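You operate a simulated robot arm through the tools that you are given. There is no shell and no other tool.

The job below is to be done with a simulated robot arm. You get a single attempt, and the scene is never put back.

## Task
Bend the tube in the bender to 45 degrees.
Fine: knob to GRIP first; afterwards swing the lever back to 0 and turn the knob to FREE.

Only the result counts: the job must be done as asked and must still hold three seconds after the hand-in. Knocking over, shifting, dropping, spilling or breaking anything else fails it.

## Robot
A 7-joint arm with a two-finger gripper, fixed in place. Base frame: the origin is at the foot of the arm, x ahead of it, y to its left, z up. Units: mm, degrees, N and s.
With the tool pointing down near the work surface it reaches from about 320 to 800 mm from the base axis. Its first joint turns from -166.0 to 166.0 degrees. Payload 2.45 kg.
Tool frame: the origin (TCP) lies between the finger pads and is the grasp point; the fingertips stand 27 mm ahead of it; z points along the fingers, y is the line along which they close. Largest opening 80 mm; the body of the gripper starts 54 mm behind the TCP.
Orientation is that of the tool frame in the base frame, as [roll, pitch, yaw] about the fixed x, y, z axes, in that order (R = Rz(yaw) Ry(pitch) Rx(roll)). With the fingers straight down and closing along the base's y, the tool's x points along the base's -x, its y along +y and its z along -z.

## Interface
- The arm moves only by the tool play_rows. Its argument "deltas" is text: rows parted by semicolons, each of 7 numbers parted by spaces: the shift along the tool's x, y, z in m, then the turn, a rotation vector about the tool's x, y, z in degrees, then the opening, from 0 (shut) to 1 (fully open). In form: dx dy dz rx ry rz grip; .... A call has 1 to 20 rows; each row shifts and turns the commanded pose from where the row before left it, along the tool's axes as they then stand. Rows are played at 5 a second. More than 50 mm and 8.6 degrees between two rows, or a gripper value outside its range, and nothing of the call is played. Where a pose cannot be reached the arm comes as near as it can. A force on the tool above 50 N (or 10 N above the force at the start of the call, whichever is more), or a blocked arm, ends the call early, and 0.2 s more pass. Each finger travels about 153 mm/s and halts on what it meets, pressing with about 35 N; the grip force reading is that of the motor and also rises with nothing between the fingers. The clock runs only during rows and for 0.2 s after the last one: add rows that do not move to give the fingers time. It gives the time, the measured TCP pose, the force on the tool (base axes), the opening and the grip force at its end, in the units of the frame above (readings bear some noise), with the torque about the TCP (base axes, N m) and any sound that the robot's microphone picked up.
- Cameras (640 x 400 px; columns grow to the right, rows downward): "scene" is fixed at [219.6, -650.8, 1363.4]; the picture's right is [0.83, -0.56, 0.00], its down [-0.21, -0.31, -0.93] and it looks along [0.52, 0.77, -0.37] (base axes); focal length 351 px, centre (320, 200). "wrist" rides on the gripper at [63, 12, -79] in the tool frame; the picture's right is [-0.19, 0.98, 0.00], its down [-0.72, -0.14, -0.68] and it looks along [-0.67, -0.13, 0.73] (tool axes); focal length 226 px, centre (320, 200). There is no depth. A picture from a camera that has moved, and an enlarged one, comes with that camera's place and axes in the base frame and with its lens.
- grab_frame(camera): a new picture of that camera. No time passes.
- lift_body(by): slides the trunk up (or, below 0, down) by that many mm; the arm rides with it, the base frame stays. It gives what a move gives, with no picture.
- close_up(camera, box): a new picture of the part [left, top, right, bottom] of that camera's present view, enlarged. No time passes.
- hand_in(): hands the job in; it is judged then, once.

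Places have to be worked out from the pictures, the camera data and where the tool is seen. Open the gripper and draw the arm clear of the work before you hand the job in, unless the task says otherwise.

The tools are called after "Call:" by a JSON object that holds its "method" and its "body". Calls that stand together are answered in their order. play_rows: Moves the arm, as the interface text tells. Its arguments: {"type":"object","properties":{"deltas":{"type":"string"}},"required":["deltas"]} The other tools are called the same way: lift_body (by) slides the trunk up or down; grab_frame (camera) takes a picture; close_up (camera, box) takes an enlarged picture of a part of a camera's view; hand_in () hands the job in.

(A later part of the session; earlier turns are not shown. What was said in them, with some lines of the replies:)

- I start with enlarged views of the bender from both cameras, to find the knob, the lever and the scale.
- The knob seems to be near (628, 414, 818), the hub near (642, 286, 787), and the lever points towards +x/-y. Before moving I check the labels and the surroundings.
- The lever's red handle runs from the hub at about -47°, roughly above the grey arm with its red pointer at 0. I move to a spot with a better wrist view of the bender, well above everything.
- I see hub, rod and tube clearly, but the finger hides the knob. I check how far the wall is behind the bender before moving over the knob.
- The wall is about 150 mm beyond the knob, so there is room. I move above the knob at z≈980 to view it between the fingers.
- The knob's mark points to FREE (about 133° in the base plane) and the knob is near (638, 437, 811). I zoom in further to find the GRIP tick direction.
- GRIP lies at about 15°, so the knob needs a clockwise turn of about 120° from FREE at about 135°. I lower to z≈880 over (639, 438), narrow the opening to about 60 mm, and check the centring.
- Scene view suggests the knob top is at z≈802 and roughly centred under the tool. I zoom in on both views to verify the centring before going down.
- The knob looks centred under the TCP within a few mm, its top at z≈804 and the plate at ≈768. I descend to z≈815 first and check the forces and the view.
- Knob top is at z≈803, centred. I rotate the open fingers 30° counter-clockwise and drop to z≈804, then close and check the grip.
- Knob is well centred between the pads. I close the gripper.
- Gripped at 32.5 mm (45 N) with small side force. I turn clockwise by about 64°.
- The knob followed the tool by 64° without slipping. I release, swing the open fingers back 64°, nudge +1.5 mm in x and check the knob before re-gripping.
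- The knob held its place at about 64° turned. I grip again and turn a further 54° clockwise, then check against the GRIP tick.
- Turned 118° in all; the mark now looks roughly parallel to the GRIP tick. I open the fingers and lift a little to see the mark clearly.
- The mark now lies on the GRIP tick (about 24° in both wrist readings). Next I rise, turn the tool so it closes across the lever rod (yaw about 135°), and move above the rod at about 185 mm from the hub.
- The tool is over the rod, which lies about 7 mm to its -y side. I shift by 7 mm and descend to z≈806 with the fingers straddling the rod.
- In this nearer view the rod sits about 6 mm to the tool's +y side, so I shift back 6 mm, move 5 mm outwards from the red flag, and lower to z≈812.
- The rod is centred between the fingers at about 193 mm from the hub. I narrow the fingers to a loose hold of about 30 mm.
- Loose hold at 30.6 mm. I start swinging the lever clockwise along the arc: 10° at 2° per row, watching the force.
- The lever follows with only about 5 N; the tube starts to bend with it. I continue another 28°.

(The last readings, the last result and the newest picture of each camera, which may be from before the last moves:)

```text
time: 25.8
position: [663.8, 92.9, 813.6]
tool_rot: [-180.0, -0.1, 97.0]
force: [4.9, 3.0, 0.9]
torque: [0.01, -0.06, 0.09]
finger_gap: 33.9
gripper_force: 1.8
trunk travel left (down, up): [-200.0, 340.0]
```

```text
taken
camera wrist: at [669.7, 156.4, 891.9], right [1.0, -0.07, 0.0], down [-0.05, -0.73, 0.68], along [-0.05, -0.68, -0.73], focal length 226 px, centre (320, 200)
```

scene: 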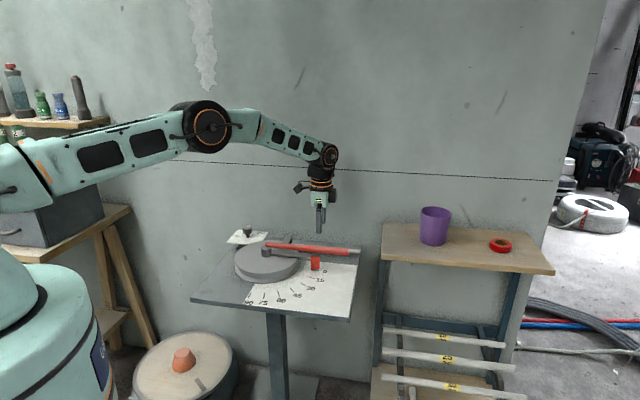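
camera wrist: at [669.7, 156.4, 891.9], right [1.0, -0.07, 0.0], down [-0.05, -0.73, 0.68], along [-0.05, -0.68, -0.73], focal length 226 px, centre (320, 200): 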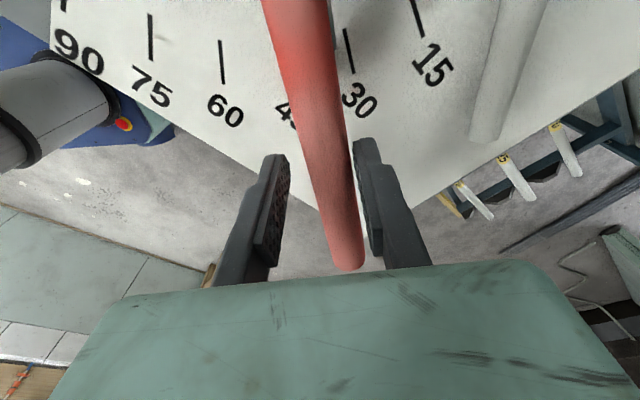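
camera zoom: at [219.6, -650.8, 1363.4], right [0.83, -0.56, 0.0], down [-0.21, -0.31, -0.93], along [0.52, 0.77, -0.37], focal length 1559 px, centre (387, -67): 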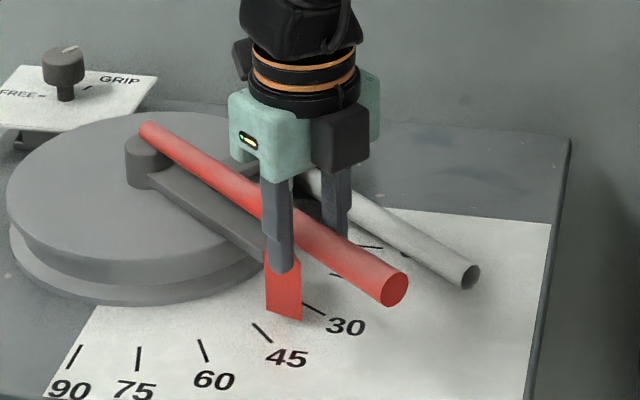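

The pointer is near 35 and the tube follows. I go on 8° more to bring the lever near 45.

Call:
{"method": "play_rows", "body": {"deltas": "0.00012 -0.00677 0 0 0 2 0.38; 0.00012 -0.00677 0 0 0 2 0.38; 0.00012 -0.00677 0 0 0 2 0.38; 0.00012 -0.00677 0 0 0 2 0.38; 0 0 0 0 0 0 0.38"}}

Call:
{"method": "close_up", "body": {"camera": "scene", "box": [240, 215, 370, 305]}}

Call:
{"method": "grab_frame", "body": {"camera": "wrist"}}

Call:
{"method": "close_up", "body": {"camera": "scene", "box": [280, 255, 330, 290]}}

```text
time: 27.0
position: [635.3, 89.3, 812.3]
tool_rot: [-179.9, 0.1, 89.0]
force: [3.5, -0.9, -0.1]
torque: [-0.04, -0.04, 0.03]
finger_gap: 32.9
gripper_force: 2.3
trunk travel left (down, up): [-200.0, 340.0]
```

```text
4.44 times, centred on (305, 260) of scene
camera zoom: at [219.6, -650.8, 1363.4], right [0.83, -0.56, 0.0], down [-0.21, -0.31, -0.93], along [0.52, 0.77, -0.37], focal length 1559 px, centre (387, -67)
```

zoom: 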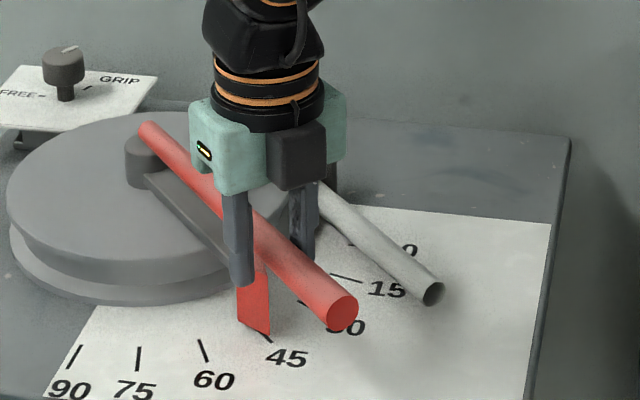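

```text
taken
camera wrist: at [651.1, 153.5, 891.5], right [0.98, -0.21, 0.0], down [-0.15, -0.72, 0.68], along [-0.14, -0.67, -0.73], focal length 226 px, centre (320, 200)
```

wrist: 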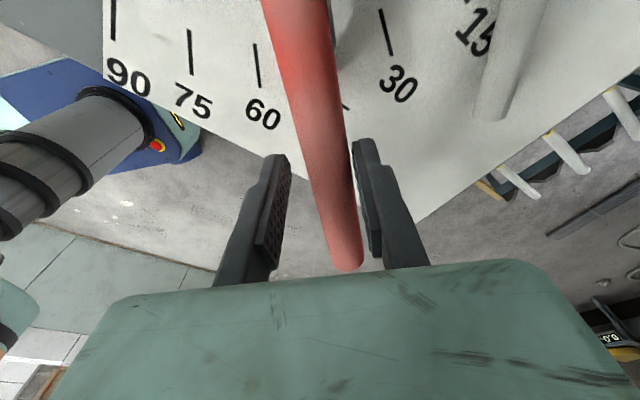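

```text
11.43 times, centred on (305, 272) of scene
camera zoom: at [219.6, -650.8, 1363.4], right [0.83, -0.56, 0.0], down [-0.21, -0.31, -0.93], along [0.52, 0.77, -0.37], focal length 4008 px, centre (491, -629)
```

zoom: 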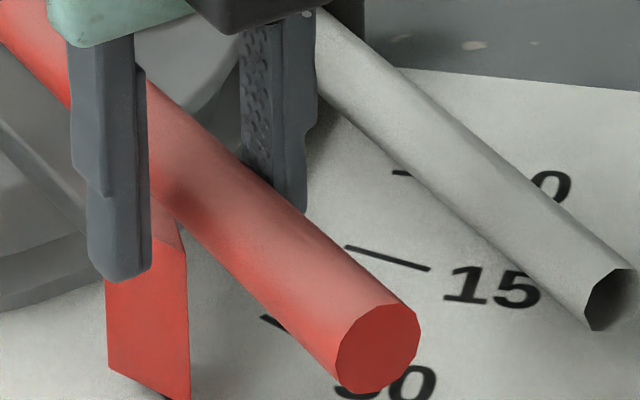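

Lever is close to 45 now. I swing it back about 20° to see how far the tube springs back.

Call:
{"method": "play_rows", "body": {"deltas": "0.00012 0.00677 0 0 0 -2 0.38; 0.00012 0.00677 0 0 0 -2 0.38; 0.00012 0.00677 0 0 0 -2 0.38; 0.00012 0.00677 0 0 0 -2 0.38; 0.00012 0.00677 0 0 0 -2 0.38; 0.00012 0.00677 0 0 0 -2 0.38; 0.00012 0.00677 0 0 0 -2 0.38; 0.00012 0.00677 0 0 0 -2 0.38; 0.00012 0.00677 0 0 0 -2 0.38; 0.00012 0.00677 0 0 0 -2 0.38; 0 0 0 0 0 0 0.38"}}

Call:
{"method": "close_up", "body": {"camera": "scene", "box": [240, 215, 370, 305]}}

Call:
{"method": "grab_frame", "body": {"camera": "wrist"}}

```text
time: 29.4
position: [704.0, 101.5, 813.6]
tool_rot: [179.9, 0.0, 109.1]
force: [0.8, 0.6, -0.3]
torque: [0.03, 0.03, -0.01]
finger_gap: 30.2
gripper_force: 0.0
trunk travel left (down, up): [-200.0, 340.0]
```

```text
4.44 times, centred on (305, 260) of scene
camera zoom: at [219.6, -650.8, 1363.4], right [0.83, -0.56, 0.0], down [-0.21, -0.31, -0.93], along [0.52, 0.77, -0.37], focal length 1559 px, centre (387, -67)
```

zoom: 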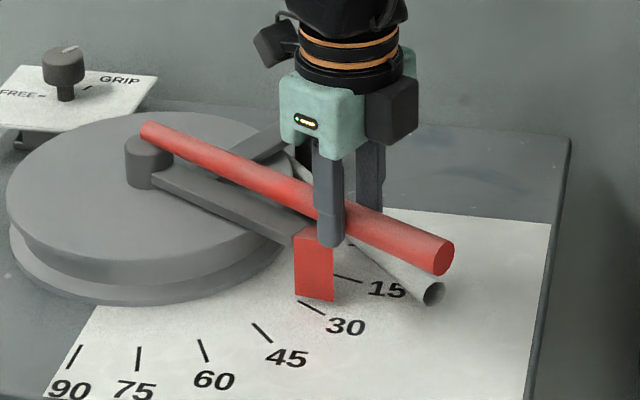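

```text
taken
camera wrist: at [695.2, 165.6, 892.0], right [0.99, 0.14, 0.0], down [0.1, -0.72, 0.68], along [0.09, -0.67, -0.73], focal length 226 px, centre (320, 200)
```

wrist: 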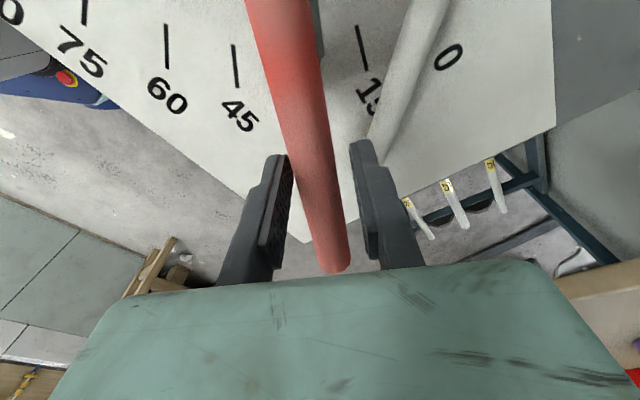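

The tube end hardly moved when the lever left it, so springback looks small. I swing the lever on back to 0.

Call:
{"method": "play_rows", "body": {"deltas": "0.00012 0.00677 0 0 0 -2 0.38; 0.00012 0.00677 0 0 0 -2 0.38; 0.00012 0.00677 0 0 0 -2 0.38; 0.00012 0.00677 0 0 0 -2 0.38; 0.00012 0.00677 0 0 0 -2 0.38; 0.00012 0.00677 0 0 0 -2 0.38; 0.00012 0.00677 0 0 0 -2 0.38; 0.00012 0.00677 0 0 0 -2 0.38; 0.00012 0.00677 0 0 0 -2 0.38; 0.00012 0.00677 0 0 0 -2 0.38; 0.00012 0.00677 0 0 0 -2 0.38; 0.00012 0.00677 0 0 0 -2 0.38; 0.00012 0.00677 0 0 0 -2 0.38; 0 0 0 0 0 0 0.38"}}

Call:
{"method": "close_up", "body": {"camera": "scene", "box": [240, 215, 370, 305]}}

Call:
{"method": "grab_frame", "body": {"camera": "wrist"}}

```text
time: 32.4
position: [776.5, 147.5, 812.9]
tool_rot: [179.9, 0.0, 135.2]
force: [-0.8, -0.6, 0.8]
torque: [0.01, 0.03, -0.03]
finger_gap: 30.7
gripper_force: 0.2
trunk travel left (down, up): [-200.0, 340.0]
```

```text
4.44 times, centred on (305, 260) of scene
camera zoom: at [219.6, -650.8, 1363.4], right [0.83, -0.56, 0.0], down [-0.21, -0.31, -0.93], along [0.52, 0.77, -0.37], focal length 1559 px, centre (387, -67)
```

zoom: 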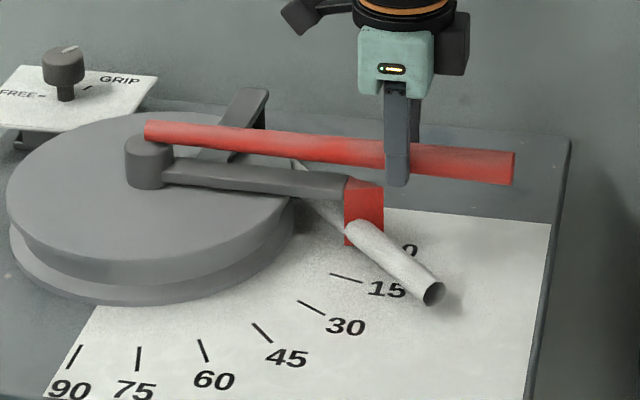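

```text
taken
camera wrist: at [742.5, 201.4, 892.1], right [0.83, 0.56, 0.0], down [0.41, -0.61, 0.68], along [0.38, -0.57, -0.73], focal length 226 px, centre (320, 200)
```

wrist: 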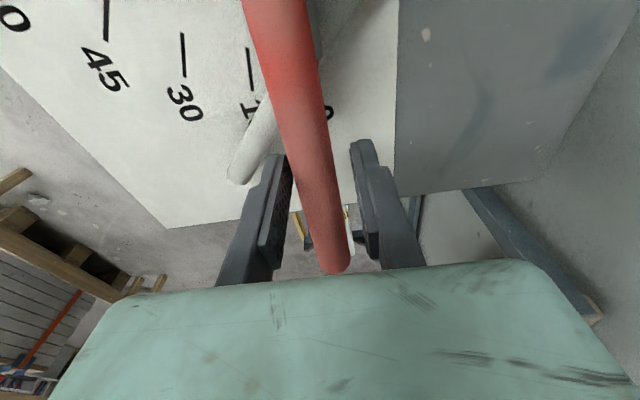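

The lever is back within about 1° of 0 and the tube is bent to about 45. I open the fingers and rise to look straight down at the tube and scale, to measure the bend.

Call:
{"method": "play_rows", "body": {"deltas": "0 0 0 0 0 0 0.75; 0 0 0 0 0 0 0.75; 0 0 -0.03 0 0 0 0.75; 0 0 -0.03 0 0 0 1; 0 0 -0.03 0 0 0 1; 0 0 -0.033 0 0 0 1; 0.028 0.004 0 0 0 0 1; 0.027 0.0045 0 0 0 0 1; 0 0 0 0 0 0 1"}}

Call:
{"method": "grab_frame", "body": {"camera": "wrist"}}

Call:
{"method": "close_up", "body": {"camera": "scene", "box": [240, 215, 370, 305]}}

```text
time: 34.4
position: [745.0, 193.6, 934.9]
tool_rot: [-179.9, -0.1, 135.0]
force: [0.1, 0.1, -0.7]
torque: [-0.03, 0.01, -0.02]
finger_gap: 80.1
gripper_force: 0.3
trunk travel left (down, up): [-200.0, 340.0]
```

```text
taken
camera wrist: at [709.6, 246.3, 1014.6], right [0.83, 0.56, 0.0], down [0.41, -0.61, 0.68], along [0.38, -0.57, -0.73], focal length 226 px, centre (320, 200)
```

wrist: 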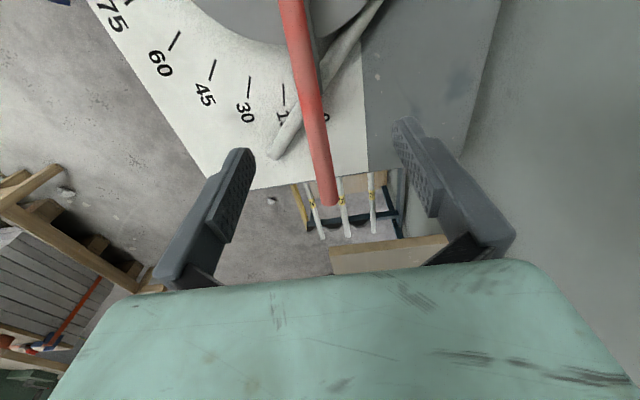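

```text
4.44 times, centred on (305, 260) of scene
camera zoom: at [219.6, -650.8, 1363.4], right [0.83, -0.56, 0.0], down [-0.21, -0.31, -0.93], along [0.52, 0.77, -0.37], focal length 1559 px, centre (387, -67)
```

zoom: 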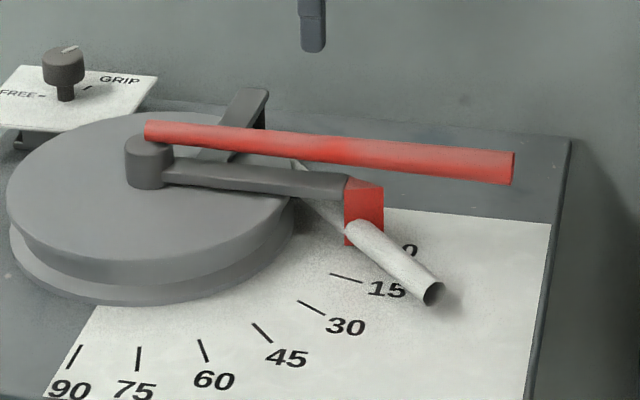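

Call:
{"method": "close_up", "body": {"camera": "wrist", "box": [140, 0, 400, 180]}}

Call:
{"method": "close_up", "body": {"camera": "wrist", "box": [240, 0, 400, 170]}}

Call:
{"method": "close_up", "body": {"camera": "scene", "box": [290, 240, 345, 285]}}

```text
2.22 times, centred on (270, 90) of wrist
camera zoom: at [709.6, 246.3, 1014.6], right [0.83, 0.56, 0.0], down [0.41, -0.61, 0.68], along [0.38, -0.57, -0.73], focal length 502 px, centre (431, 444)
```

zoom: 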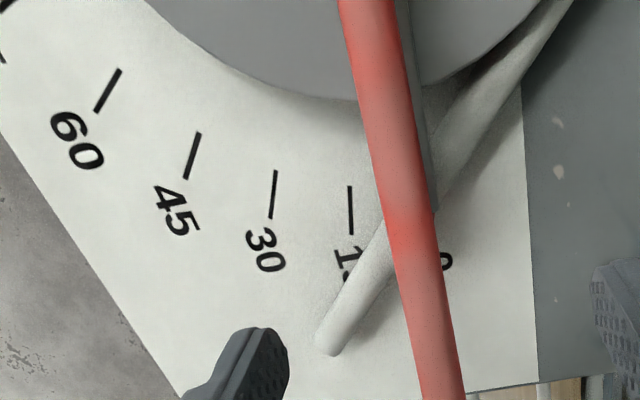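

```text
2.35 times, centred on (320, 85) of wrist
camera zoom: at [709.6, 246.3, 1014.6], right [0.83, 0.56, 0.0], down [0.41, -0.61, 0.68], along [0.38, -0.57, -0.73], focal length 532 px, centre (320, 471)
```

zoom: 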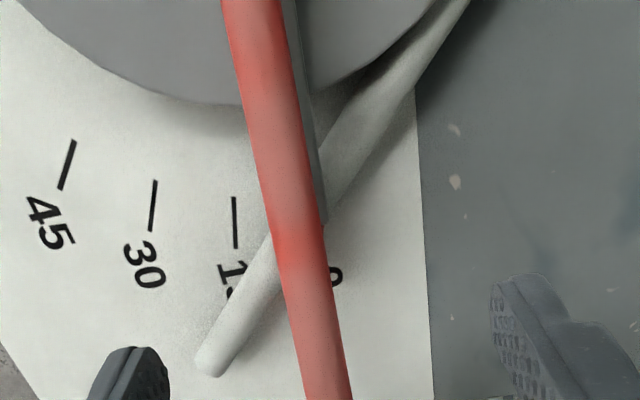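

```text
8.89 times, centred on (318, 262) of scene
camera zoom: at [219.6, -650.8, 1363.4], right [0.83, -0.56, 0.0], down [-0.21, -0.31, -0.93], along [0.52, 0.77, -0.37], focal length 3117 px, centre (342, -356)
```

zoom: 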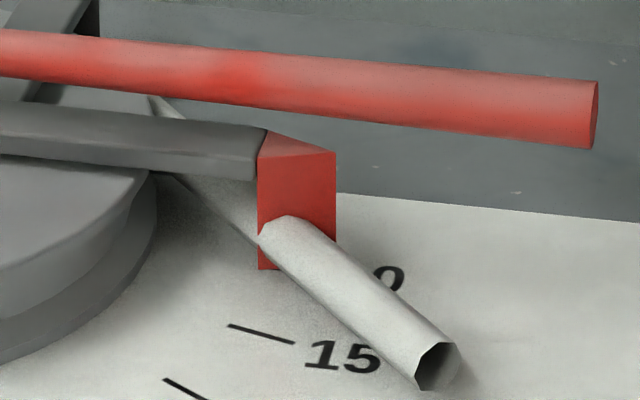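

From the overhead view I compute the tube direction as about -89.8° against the 0-direction of -45.1°, so about 44.7° of bend. I take finer views to confirm it.

Call:
{"method": "close_up", "body": {"camera": "scene", "box": [300, 250, 340, 285]}}

Call:
{"method": "close_up", "body": {"camera": "wrist", "box": [260, 90, 320, 165]}}

Call:
{"method": "close_up", "body": {"camera": "wrist", "box": [310, 0, 400, 100]}}

```text
11.43 times, centred on (320, 268) of scene
camera zoom: at [219.6, -650.8, 1363.4], right [0.83, -0.56, 0.0], down [-0.21, -0.31, -0.93], along [0.52, 0.77, -0.37], focal length 4008 px, centre (320, -571)
```

zoom: 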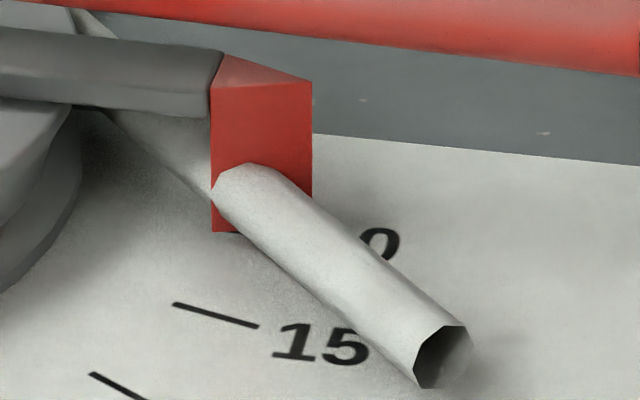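

```text
5.33 times, centred on (290, 128) of wrist
camera zoom: at [709.6, 246.3, 1014.6], right [0.83, 0.56, 0.0], down [0.41, -0.61, 0.68], along [0.38, -0.57, -0.73], focal length 1206 px, centre (480, 587)
```

zoom: 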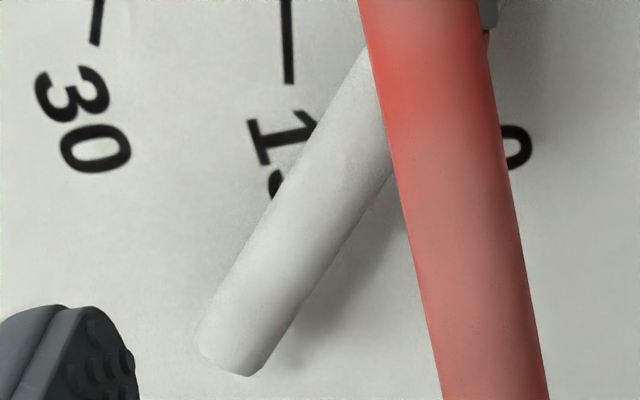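

```text
4.00 times, centred on (355, 50) of wrist
camera zoom: at [709.6, 246.3, 1014.6], right [0.83, 0.56, 0.0], down [0.41, -0.61, 0.68], along [0.38, -0.57, -0.73], focal length 904 px, centre (180, 800)
```

zoom: 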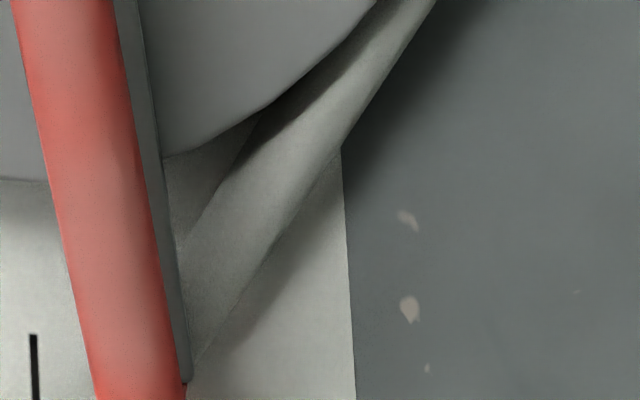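

Wrist edges give about 45.2° and scene edges about 46°, so the bend is good; the lever is still about 1° short of 0. I return to the pose where the rod was centred at 0 and go down straddling it again.

Call:
{"method": "play_rows", "body": {"deltas": "-0.028 -0.0039 0 0 0 0 0.8; -0.028 -0.0039 0 0 0 0 0.8; 0 0 0.03 0 0 0 0.8; 0 0 0.03 0 0 0 0.8; 0 0 0.03 0 0 0 0.75; 0 0 0.032 0 0 0 0.75; 0 0 0 0 0 0 0.75"}}

Call:
{"method": "grab_frame", "body": {"camera": "wrist"}}

```text
time: 36.0
position: [779.6, 146.9, 813.3]
tool_rot: [-179.9, 0.1, 135.1]
force: [-0.5, 0.5, 0.0]
torque: [-0.01, -0.03, -0.04]
finger_gap: 60.1
gripper_force: 0.1
trunk travel left (down, up): [-200.0, 340.0]
```

```text
taken
camera wrist: at [744.3, 200.3, 892.3], right [0.83, 0.56, 0.0], down [0.41, -0.61, 0.68], along [0.38, -0.57, -0.73], focal length 226 px, centre (320, 200)
```

wrist: 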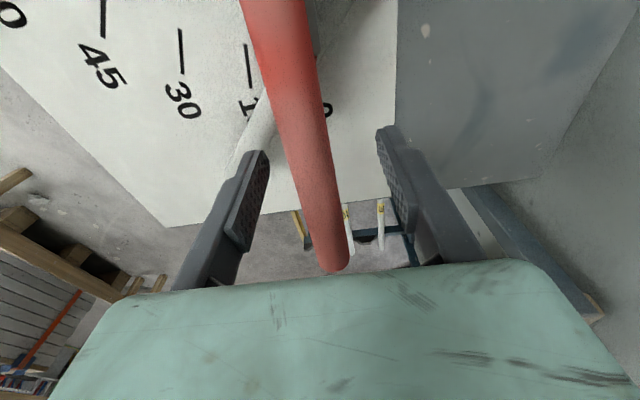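

The rod lies about 3–4 mm toward -y, as expected. I grip it firmly, which should centre it at the 0 line.

Call:
{"method": "play_rows", "body": {"deltas": "0 0.001 0 0 0 0 0.4; 0 0 0 0 0 0 0.2; 0 0 0 0 0 0 0.2; 0 0 0 0 0 0 0.2"}}

Call:
{"method": "grab_frame", "body": {"camera": "wrist"}}

Call:
{"method": "close_up", "body": {"camera": "scene", "box": [240, 215, 370, 305]}}

```text
time: 37.0
position: [779.4, 146.8, 813.3]
tool_rot: [-180.0, -0.2, 135.1]
force: [-5.8, -3.6, -4.0]
torque: [-0.23, -0.09, 0.04]
finger_gap: 23.4
gripper_force: 44.9
trunk travel left (down, up): [-200.0, 340.0]
```

```text
taken
camera wrist: at [744.3, 200.7, 891.9], right [0.83, 0.56, 0.0], down [0.41, -0.61, 0.68], along [0.38, -0.57, -0.73], focal length 226 px, centre (320, 200)
```

wrist: 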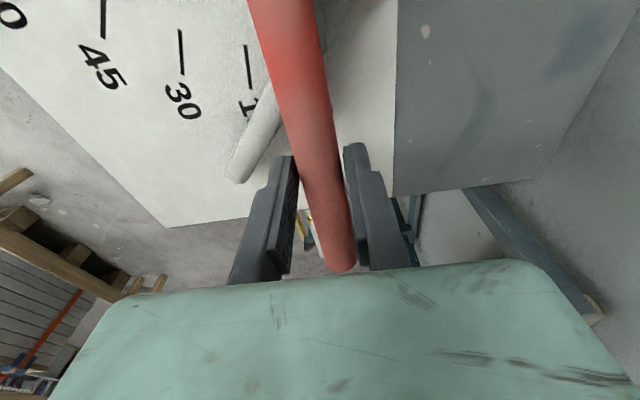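

```text
4.44 times, centred on (305, 260) of scene
camera zoom: at [219.6, -650.8, 1363.4], right [0.83, -0.56, 0.0], down [-0.21, -0.31, -0.93], along [0.52, 0.77, -0.37], focal length 1559 px, centre (387, -67)
```

zoom: 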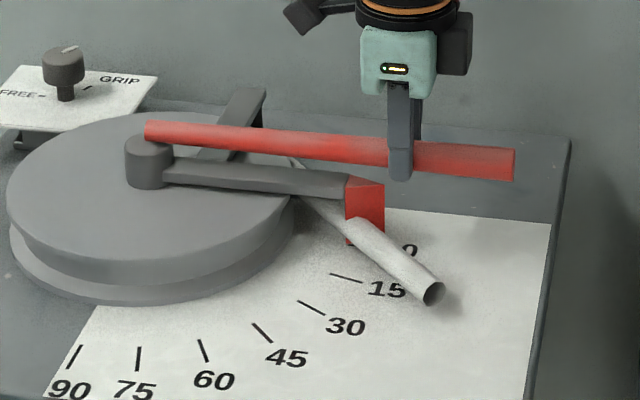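

The rod end is back at its starting place in the scene view, with the tool feeling about 7 N back. I nudge 1.5 mm more toward +y to see whether it sits at a stop.

Call:
{"method": "play_rows", "body": {"deltas": "0 0.001 0 0 0 0 0.2; 0 0.001 0 0 0 0 0.2; 0 0 0 0 0 0 0.2"}}

Call:
{"method": "close_up", "body": {"camera": "scene", "box": [240, 215, 370, 305]}}

```text
time: 37.8
position: [779.3, 146.2, 813.2]
tool_rot: [-179.7, -0.1, 135.0]
force: [-24.8, -13.9, -10.7]
torque: [-0.68, -0.08, 0.06]
finger_gap: 23.6
gripper_force: 44.8
trunk travel left (down, up): [-200.0, 340.0]
```

```text
4.44 times, centred on (305, 260) of scene
camera zoom: at [219.6, -650.8, 1363.4], right [0.83, -0.56, 0.0], down [-0.21, -0.31, -0.93], along [0.52, 0.77, -0.37], focal length 1559 px, centre (387, -67)
```

zoom: 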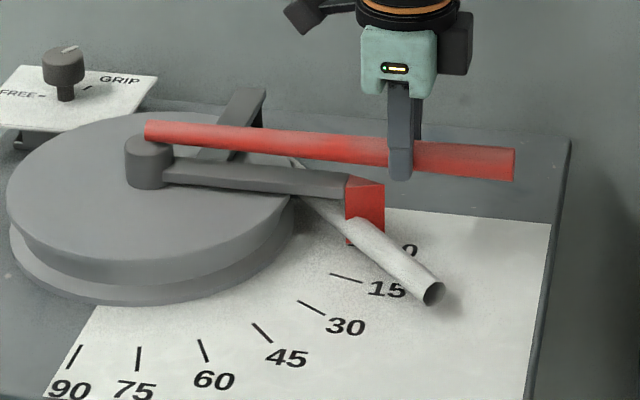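

It is firmly on the stop at 0 (28 N, no motion). I ease off, open, rise, and go back over the knob.

Call:
{"method": "play_rows", "body": {"deltas": "0 -0.0022 0 0 0 0 0.2; 0 0 0 0 0 0 0.75; 0 0 0 0 0 0 0.75; 0 0 -0.03 0 0 0 0.75; 0 0 -0.03 0 0 0 0.75; 0 0 -0.03 0 0 0 0.75; 0.0434 0.0155 0 0 0 0 0.75; 0.0434 0.0155 0 0 0 0 0.75; 0.0434 0.0155 0 0 0 0 0.75; 0.0434 0.0155 0 0 0 0 0.75; 0.0434 0.0155 0 0 0 0 0.75; 0.0434 0.0155 0 0 0 0 0.75; 0.0434 0.0155 0 0 0 0 0.75; 0 0 0 0 0 -5.5 0.68; 0 0 0 0 0 -5.5 0.68; 0 0 0 0 0 0 0.68"}}

Call:
{"method": "grab_frame", "body": {"camera": "wrist"}}

Call:
{"method": "close_up", "body": {"camera": "scene", "box": [240, 215, 370, 305]}}

```text
time: 41.2
position: [641.3, 439.9, 903.3]
tool_rot: [180.0, 0.0, 146.1]
force: [0.2, 0.0, -0.3]
torque: [-0.02, 0.03, 0.0]
finger_gap: 54.3
gripper_force: 0.0
trunk travel left (down, up): [-200.0, 340.0]
```

```text
taken
camera wrist: at [596.7, 484.6, 982.9], right [0.71, 0.71, 0.0], down [0.52, -0.52, 0.68], along [0.48, -0.48, -0.73], focal length 226 px, centre (320, 200)
```

wrist: 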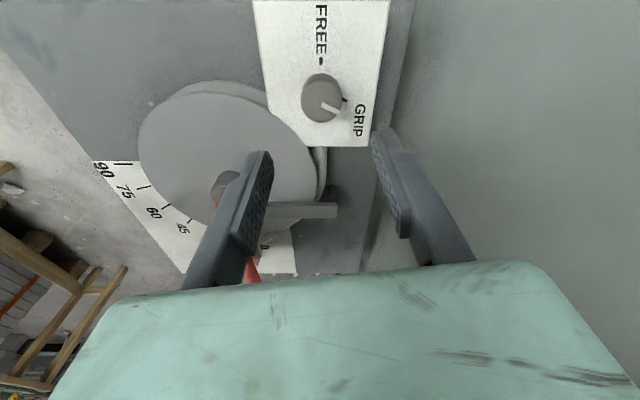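

```text
4.44 times, centred on (305, 260) of scene
camera zoom: at [219.6, -650.8, 1363.4], right [0.83, -0.56, 0.0], down [-0.21, -0.31, -0.93], along [0.52, 0.77, -0.37], focal length 1559 px, centre (387, -67)
```

zoom: 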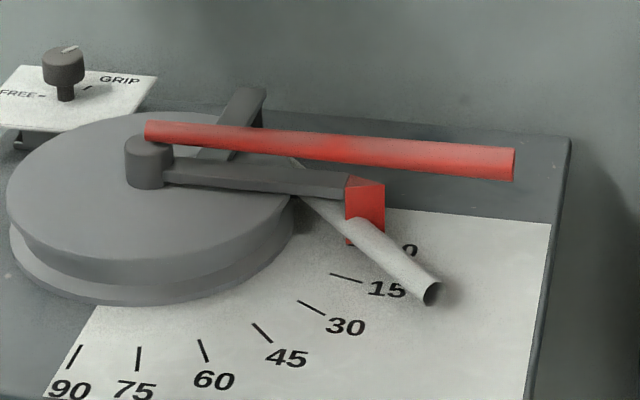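

Lever rests at 0. The knob is centred below; I descend to z≈803 around it.

Call:
{"method": "play_rows", "body": {"deltas": "0 0 0.03 0 0 0 0.75; 0 0 0.03 0 0 0 0.75; 0 0 0.025 0 0 0 0.72; 0 0 0.015 0 0 0 0.68; 0 0 0 0 0 0 0.68"}}

Call:
{"method": "grab_frame", "body": {"camera": "wrist"}}

```text
time: 42.4
position: [641.1, 439.9, 803.6]
tool_rot: [-180.0, 0.0, 146.0]
force: [1.1, 0.1, -0.2]
torque: [0.0, 0.02, -0.02]
finger_gap: 54.5
gripper_force: 0.1
trunk travel left (down, up): [-200.0, 340.0]
```

```text
taken
camera wrist: at [596.0, 484.9, 883.0], right [0.71, 0.71, 0.0], down [0.52, -0.52, 0.68], along [0.48, -0.48, -0.73], focal length 226 px, centre (320, 200)
```

wrist: 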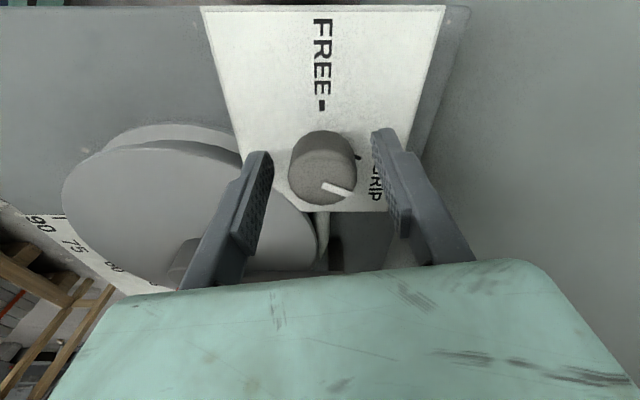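

The knob is between the pads. I grip and turn 64° counter-clockwise.

Call:
{"method": "play_rows", "body": {"deltas": "0 0 0 0 0 0 0.2; 0 0 0 0 0 0 0.2; 0 0 0 0 0 0 0.2; 0 0 0 0 0 -6.4 0.2; 0 0 0 0 0 -6.4 0.2; 0 0 0 0 0 -6.4 0.2; 0 0 0 0 0 -6.4 0.2; 0 0 0 0 0 -6.4 0.2; 0 0 0 0 0 -6.4 0.2; 0 0 0 0 0 -6.4 0.2; 0 0 0 0 0 -6.4 0.2; 0 0 0 0 0 -6.4 0.2; 0 0 0 0 0 -6.4 0.2; 0 0 0 0 0 0 0.2"}}

Call:
{"method": "grab_frame", "body": {"camera": "wrist"}}

```text
time: 45.4
position: [640.8, 437.3, 804.0]
tool_rot: [180.0, -0.1, -149.8]
force: [-12.5, -19.4, -8.6]
torque: [-0.18, 0.59, -0.02]
finger_gap: 32.9
gripper_force: 44.4
trunk travel left (down, up): [-200.0, 340.0]
```

```text
taken
camera wrist: at [581.1, 416.4, 882.8], right [-0.32, 0.95, 0.0], down [0.69, 0.24, 0.68], along [0.64, 0.22, -0.73], focal length 226 px, centre (320, 200)
```

wrist: 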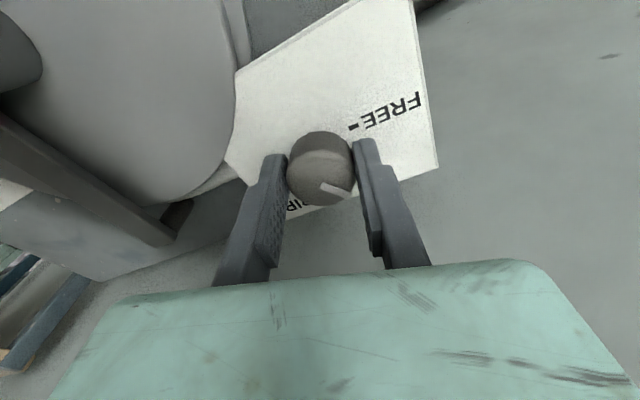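

Turned 64°. I release, swing back, correct the centre by about 2 mm, and grip again for the remaining turn.

Call:
{"method": "play_rows", "body": {"deltas": "0 0 0 0 0 0 0.68; 0 0 0 0 0 0 0.68; 0 0 0 0 0 8 0.68; 0 0 0 0 0 8 0.68; 0 0 0 0 0 8 0.68; 0 0 0 0 0 8 0.68; 0 0 0 0 0 8 0.68; 0 0 0 0 0 8 0.68; 0 0 0 0 0 8 0.68; 0 0 0 0 0 8 0.68; -0.0003 -0.0018 0 0 0 0 0.68; 0 0 0 0 0 0 0.2; 0 0 0 0 0 0 0.2; 0 0 0 0 0 0 0.2"}}

Call:
{"method": "grab_frame", "body": {"camera": "wrist"}}

```text
time: 48.4
position: [641.8, 440.6, 803.4]
tool_rot: [179.9, 0.0, 146.0]
force: [13.4, 16.5, -1.4]
torque: [0.21, 0.11, 0.03]
finger_gap: 33.5
gripper_force: 45.3
trunk travel left (down, up): [-200.0, 340.0]
```

```text
taken
camera wrist: at [596.8, 485.1, 883.0], right [0.71, 0.71, 0.0], down [0.52, -0.52, 0.68], along [0.48, -0.48, -0.73], focal length 226 px, centre (320, 200)
```

wrist: 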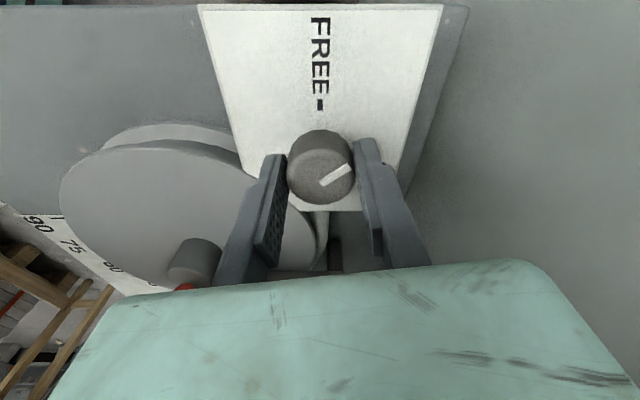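

Gripped again. I turn 54° more counter-clockwise, to bring the mark back to FREE.

Call:
{"method": "play_rows", "body": {"deltas": "0 0 0 0 0 -6 0.2; 0 0 0 0 0 -6 0.2; 0 0 0 0 0 -6 0.2; 0 0 0 0 0 -6 0.2; 0 0 0 0 0 -6 0.2; 0 0 0 0 0 -6 0.2; 0 0 0 0 0 -6 0.2; 0 0 0 0 0 -6 0.2; 0 0 0 0 0 -6 0.2; 0 0 0 0 0 0 0.2"}}

Call:
{"method": "grab_frame", "body": {"camera": "wrist"}}

Call:
{"method": "close_up", "body": {"camera": "scene", "box": [227, 221, 273, 250]}}

```text
time: 50.6
position: [641.2, 437.6, 803.5]
tool_rot: [-180.0, 0.0, -159.9]
force: [5.6, 9.4, 6.4]
torque: [0.63, -0.06, -0.35]
finger_gap: 33.4
gripper_force: 44.2
trunk travel left (down, up): [-200.0, 340.0]
```

```text
taken
camera wrist: at [578.2, 427.6, 883.0], right [-0.16, 0.99, 0.0], down [0.72, 0.11, 0.68], along [0.67, 0.1, -0.73], focal length 226 px, centre (320, 200)
```

wrist: 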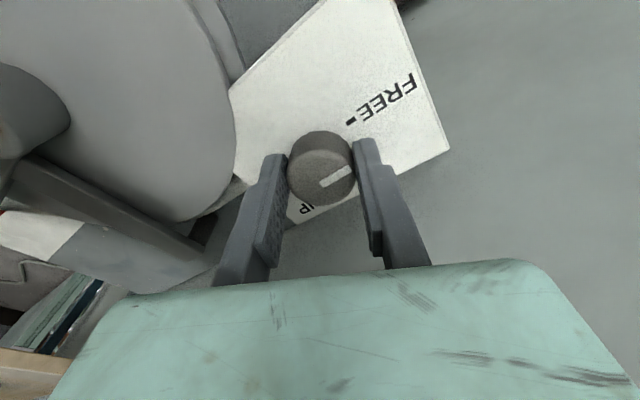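

```text
13.79 times, centred on (250, 236) of scene
camera zoom: at [219.6, -650.8, 1363.4], right [0.83, -0.56, 0.0], down [-0.21, -0.31, -0.93], along [0.52, 0.77, -0.37], focal length 4837 px, centre (1286, -290)
```

zoom: 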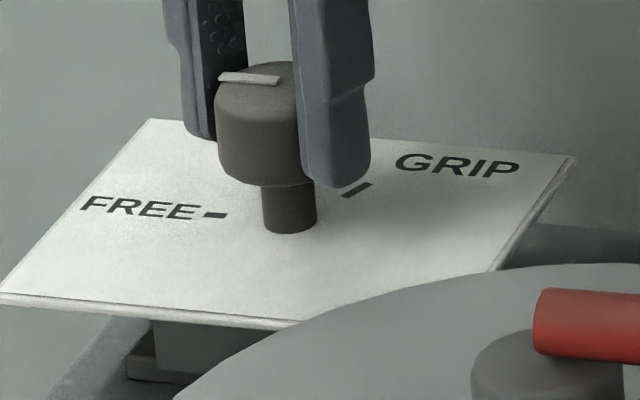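

The mark matches its starting position at FREE, and a -0.35 N m torque suggests the stop. I release and rise to check the knob, lever and tube.

Call:
{"method": "play_rows", "body": {"deltas": "0 0 0 0 0 0 0.68; 0 0 0 0 0 0 0.68; 0 0 -0.02 0 0 0 0.68; 0 0 -0.03 0 0 0 0.8; 0 0 -0.03 0 0 0 0.8; 0 0 -0.03 0 0 0 0.8; 0 0 0 0 0 0 0.8"}}

Call:
{"method": "grab_frame", "body": {"camera": "wrist"}}

Call:
{"method": "close_up", "body": {"camera": "scene", "box": [240, 215, 370, 305]}}

Call:
{"method": "close_up", "body": {"camera": "scene", "box": [300, 250, 340, 285]}}

Call:
{"method": "close_up", "body": {"camera": "scene", "box": [227, 221, 273, 250]}}

```text
time: 52.2
position: [642.4, 437.2, 914.2]
tool_rot: [-180.0, 0.0, -160.0]
force: [0.1, 0.3, -0.1]
torque: [-0.02, 0.02, 0.0]
finger_gap: 64.0
gripper_force: 0.0
trunk travel left (down, up): [-200.0, 340.0]
```

```text
taken
camera wrist: at [578.3, 427.1, 993.4], right [-0.15, 0.99, 0.0], down [0.72, 0.11, 0.68], along [0.67, 0.1, -0.73], focal length 226 px, centre (320, 200)
```

wrist: 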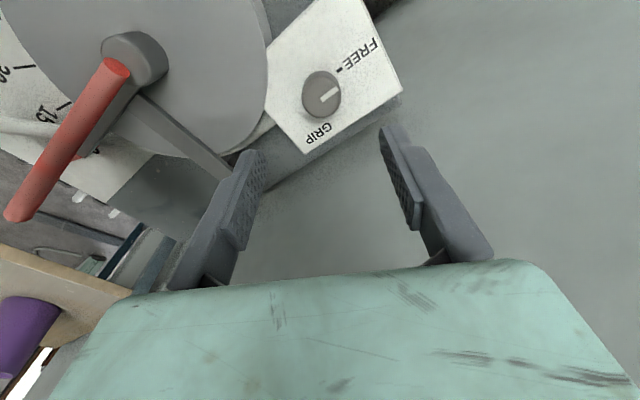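

```text
4.44 times, centred on (305, 260) of scene
camera zoom: at [219.6, -650.8, 1363.4], right [0.83, -0.56, 0.0], down [-0.21, -0.31, -0.93], along [0.52, 0.77, -0.37], focal length 1559 px, centre (387, -67)
```

zoom: 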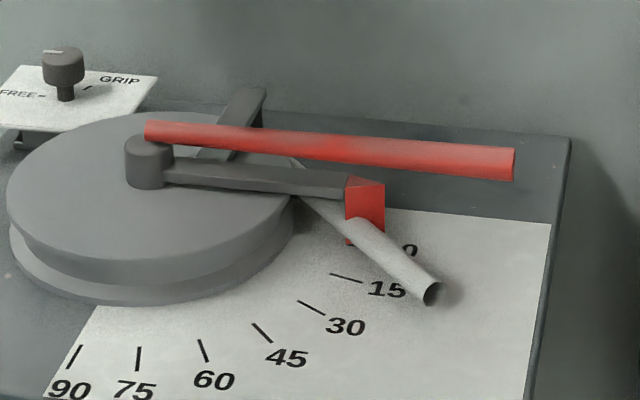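

```text
11.43 times, centred on (320, 268) of scene
camera zoom: at [219.6, -650.8, 1363.4], right [0.83, -0.56, 0.0], down [-0.21, -0.31, -0.93], along [0.52, 0.77, -0.37], focal length 4008 px, centre (320, -571)
```

zoom: 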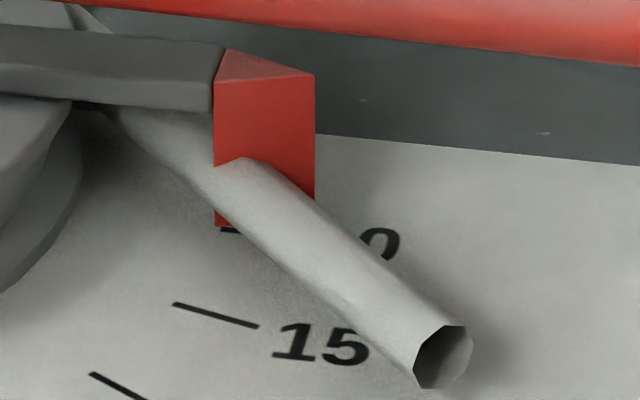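

```text
13.79 times, centred on (250, 236) of scene
camera zoom: at [219.6, -650.8, 1363.4], right [0.83, -0.56, 0.0], down [-0.21, -0.31, -0.93], along [0.52, 0.77, -0.37], focal length 4837 px, centre (1286, -290)
```

zoom: 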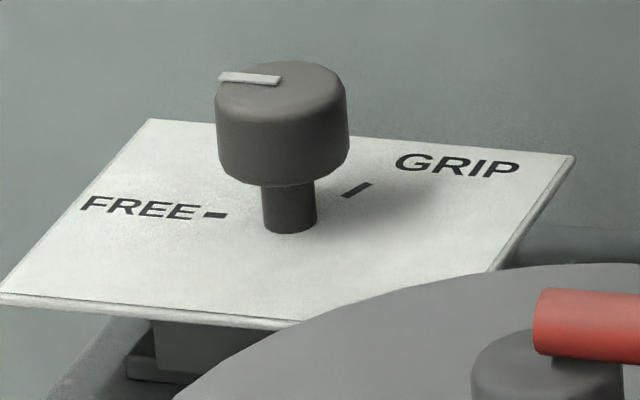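

Knob mark is on FREE, the lever sits at 0, and the tube end has not moved after release: bend about 45.5° by my best measurement. I open the gripper fully and draw the arm up and away.

Call:
{"method": "play_rows", "body": {"deltas": "0 0 -0.04 0 0 0 1; 0.0385 -0.009 -0.02 0 0 0 1; 0.0385 -0.009 -0.02 0 0 0 1; 0.0385 -0.009 -0.02 0 0 0 1; 0.0385 -0.009 -0.02 0 0 0 1; 0.0385 -0.009 -0.02 0 0 0 1; 0 0 0 0 0 0 1; 0 0 0 0 0 0 1"}}

Call:
{"method": "grab_frame", "body": {"camera": "scene"}}

Call:
{"method": "close_up", "body": {"camera": "scene", "box": [180, 210, 380, 335]}}

Call:
{"method": "grab_frame", "body": {"camera": "wrist"}}

```text
time: 54.0
position: [474.6, 329.8, 1053.0]
tool_rot: [-180.0, 0.0, -159.9]
force: [0.2, -0.2, 0.2]
torque: [-0.02, -0.02, 0.01]
finger_gap: 79.9
gripper_force: 0.0
trunk travel left (down, up): [-200.0, 340.0]
```

```text
taken
```

scene: 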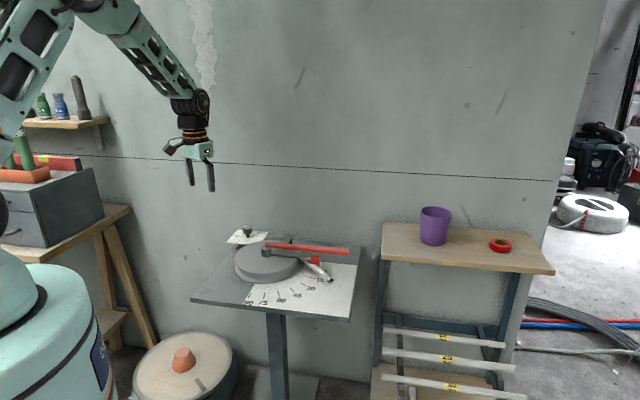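

```text
3.20 times, centred on (280, 272) of scene
camera zoom: at [219.6, -650.8, 1363.4], right [0.83, -0.56, 0.0], down [-0.21, -0.31, -0.93], along [0.52, 0.77, -0.37], focal length 1122 px, centre (448, -32)
```

zoom: 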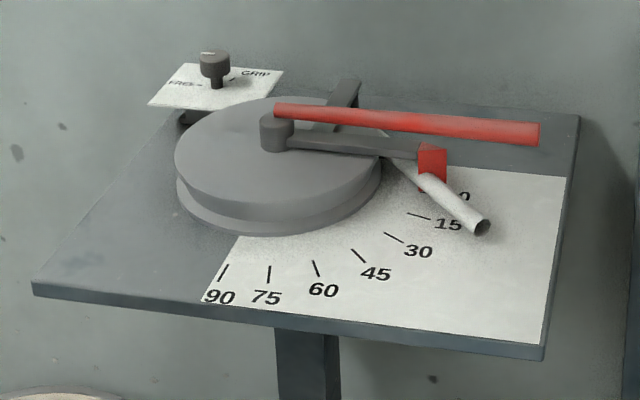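

```text
taken
camera wrist: at [412.0, 319.3, 1132.7], right [-0.15, 0.99, 0.0], down [0.72, 0.11, 0.68], along [0.67, 0.11, -0.73], focal length 226 px, centre (320, 200)
```

wrist: 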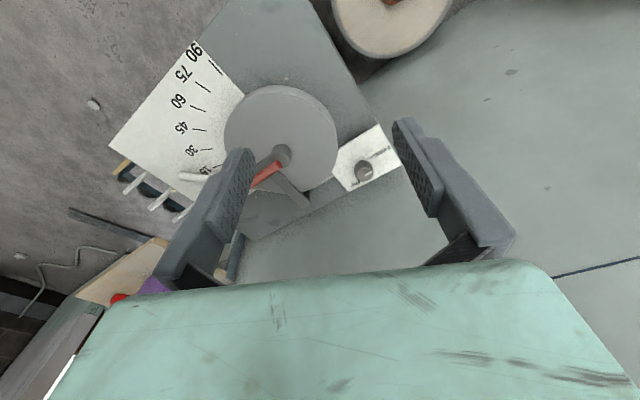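

The arm is clear and the gripper open. The lever is at 0, the knob at FREE, the tube is bent to about 45°, and nothing else has shifted. I hand the job in.

Call:
{"method": "hand_in", "body": {}}

```text
The job is handed in.
```

The tube is bent to about 45° and the job is handed in. My best measurement from the overhead pictures is 45.5°; the fixed camera read closer to 46°.

- **Order:** I turned the knob to GRIP, then swung the lever until its pointer read about 45. After that I brought the lever back to 0 and turned the knob to FREE.
- **Lever:** it sits at 0 against its stop. I pushed with 28 N there and it did not move further.
- **Springback:** the tube end did not visibly move when the lever came off it, or when the knob was freed. I made no second bend.
- **Surroundings:** nothing else shifted in the last pictures. The gripper is open and the arm is clear of the bender.

The main uncertainty is the bend angle. It is probably 0.5° to 1° over 45, and I could not have unbent it.
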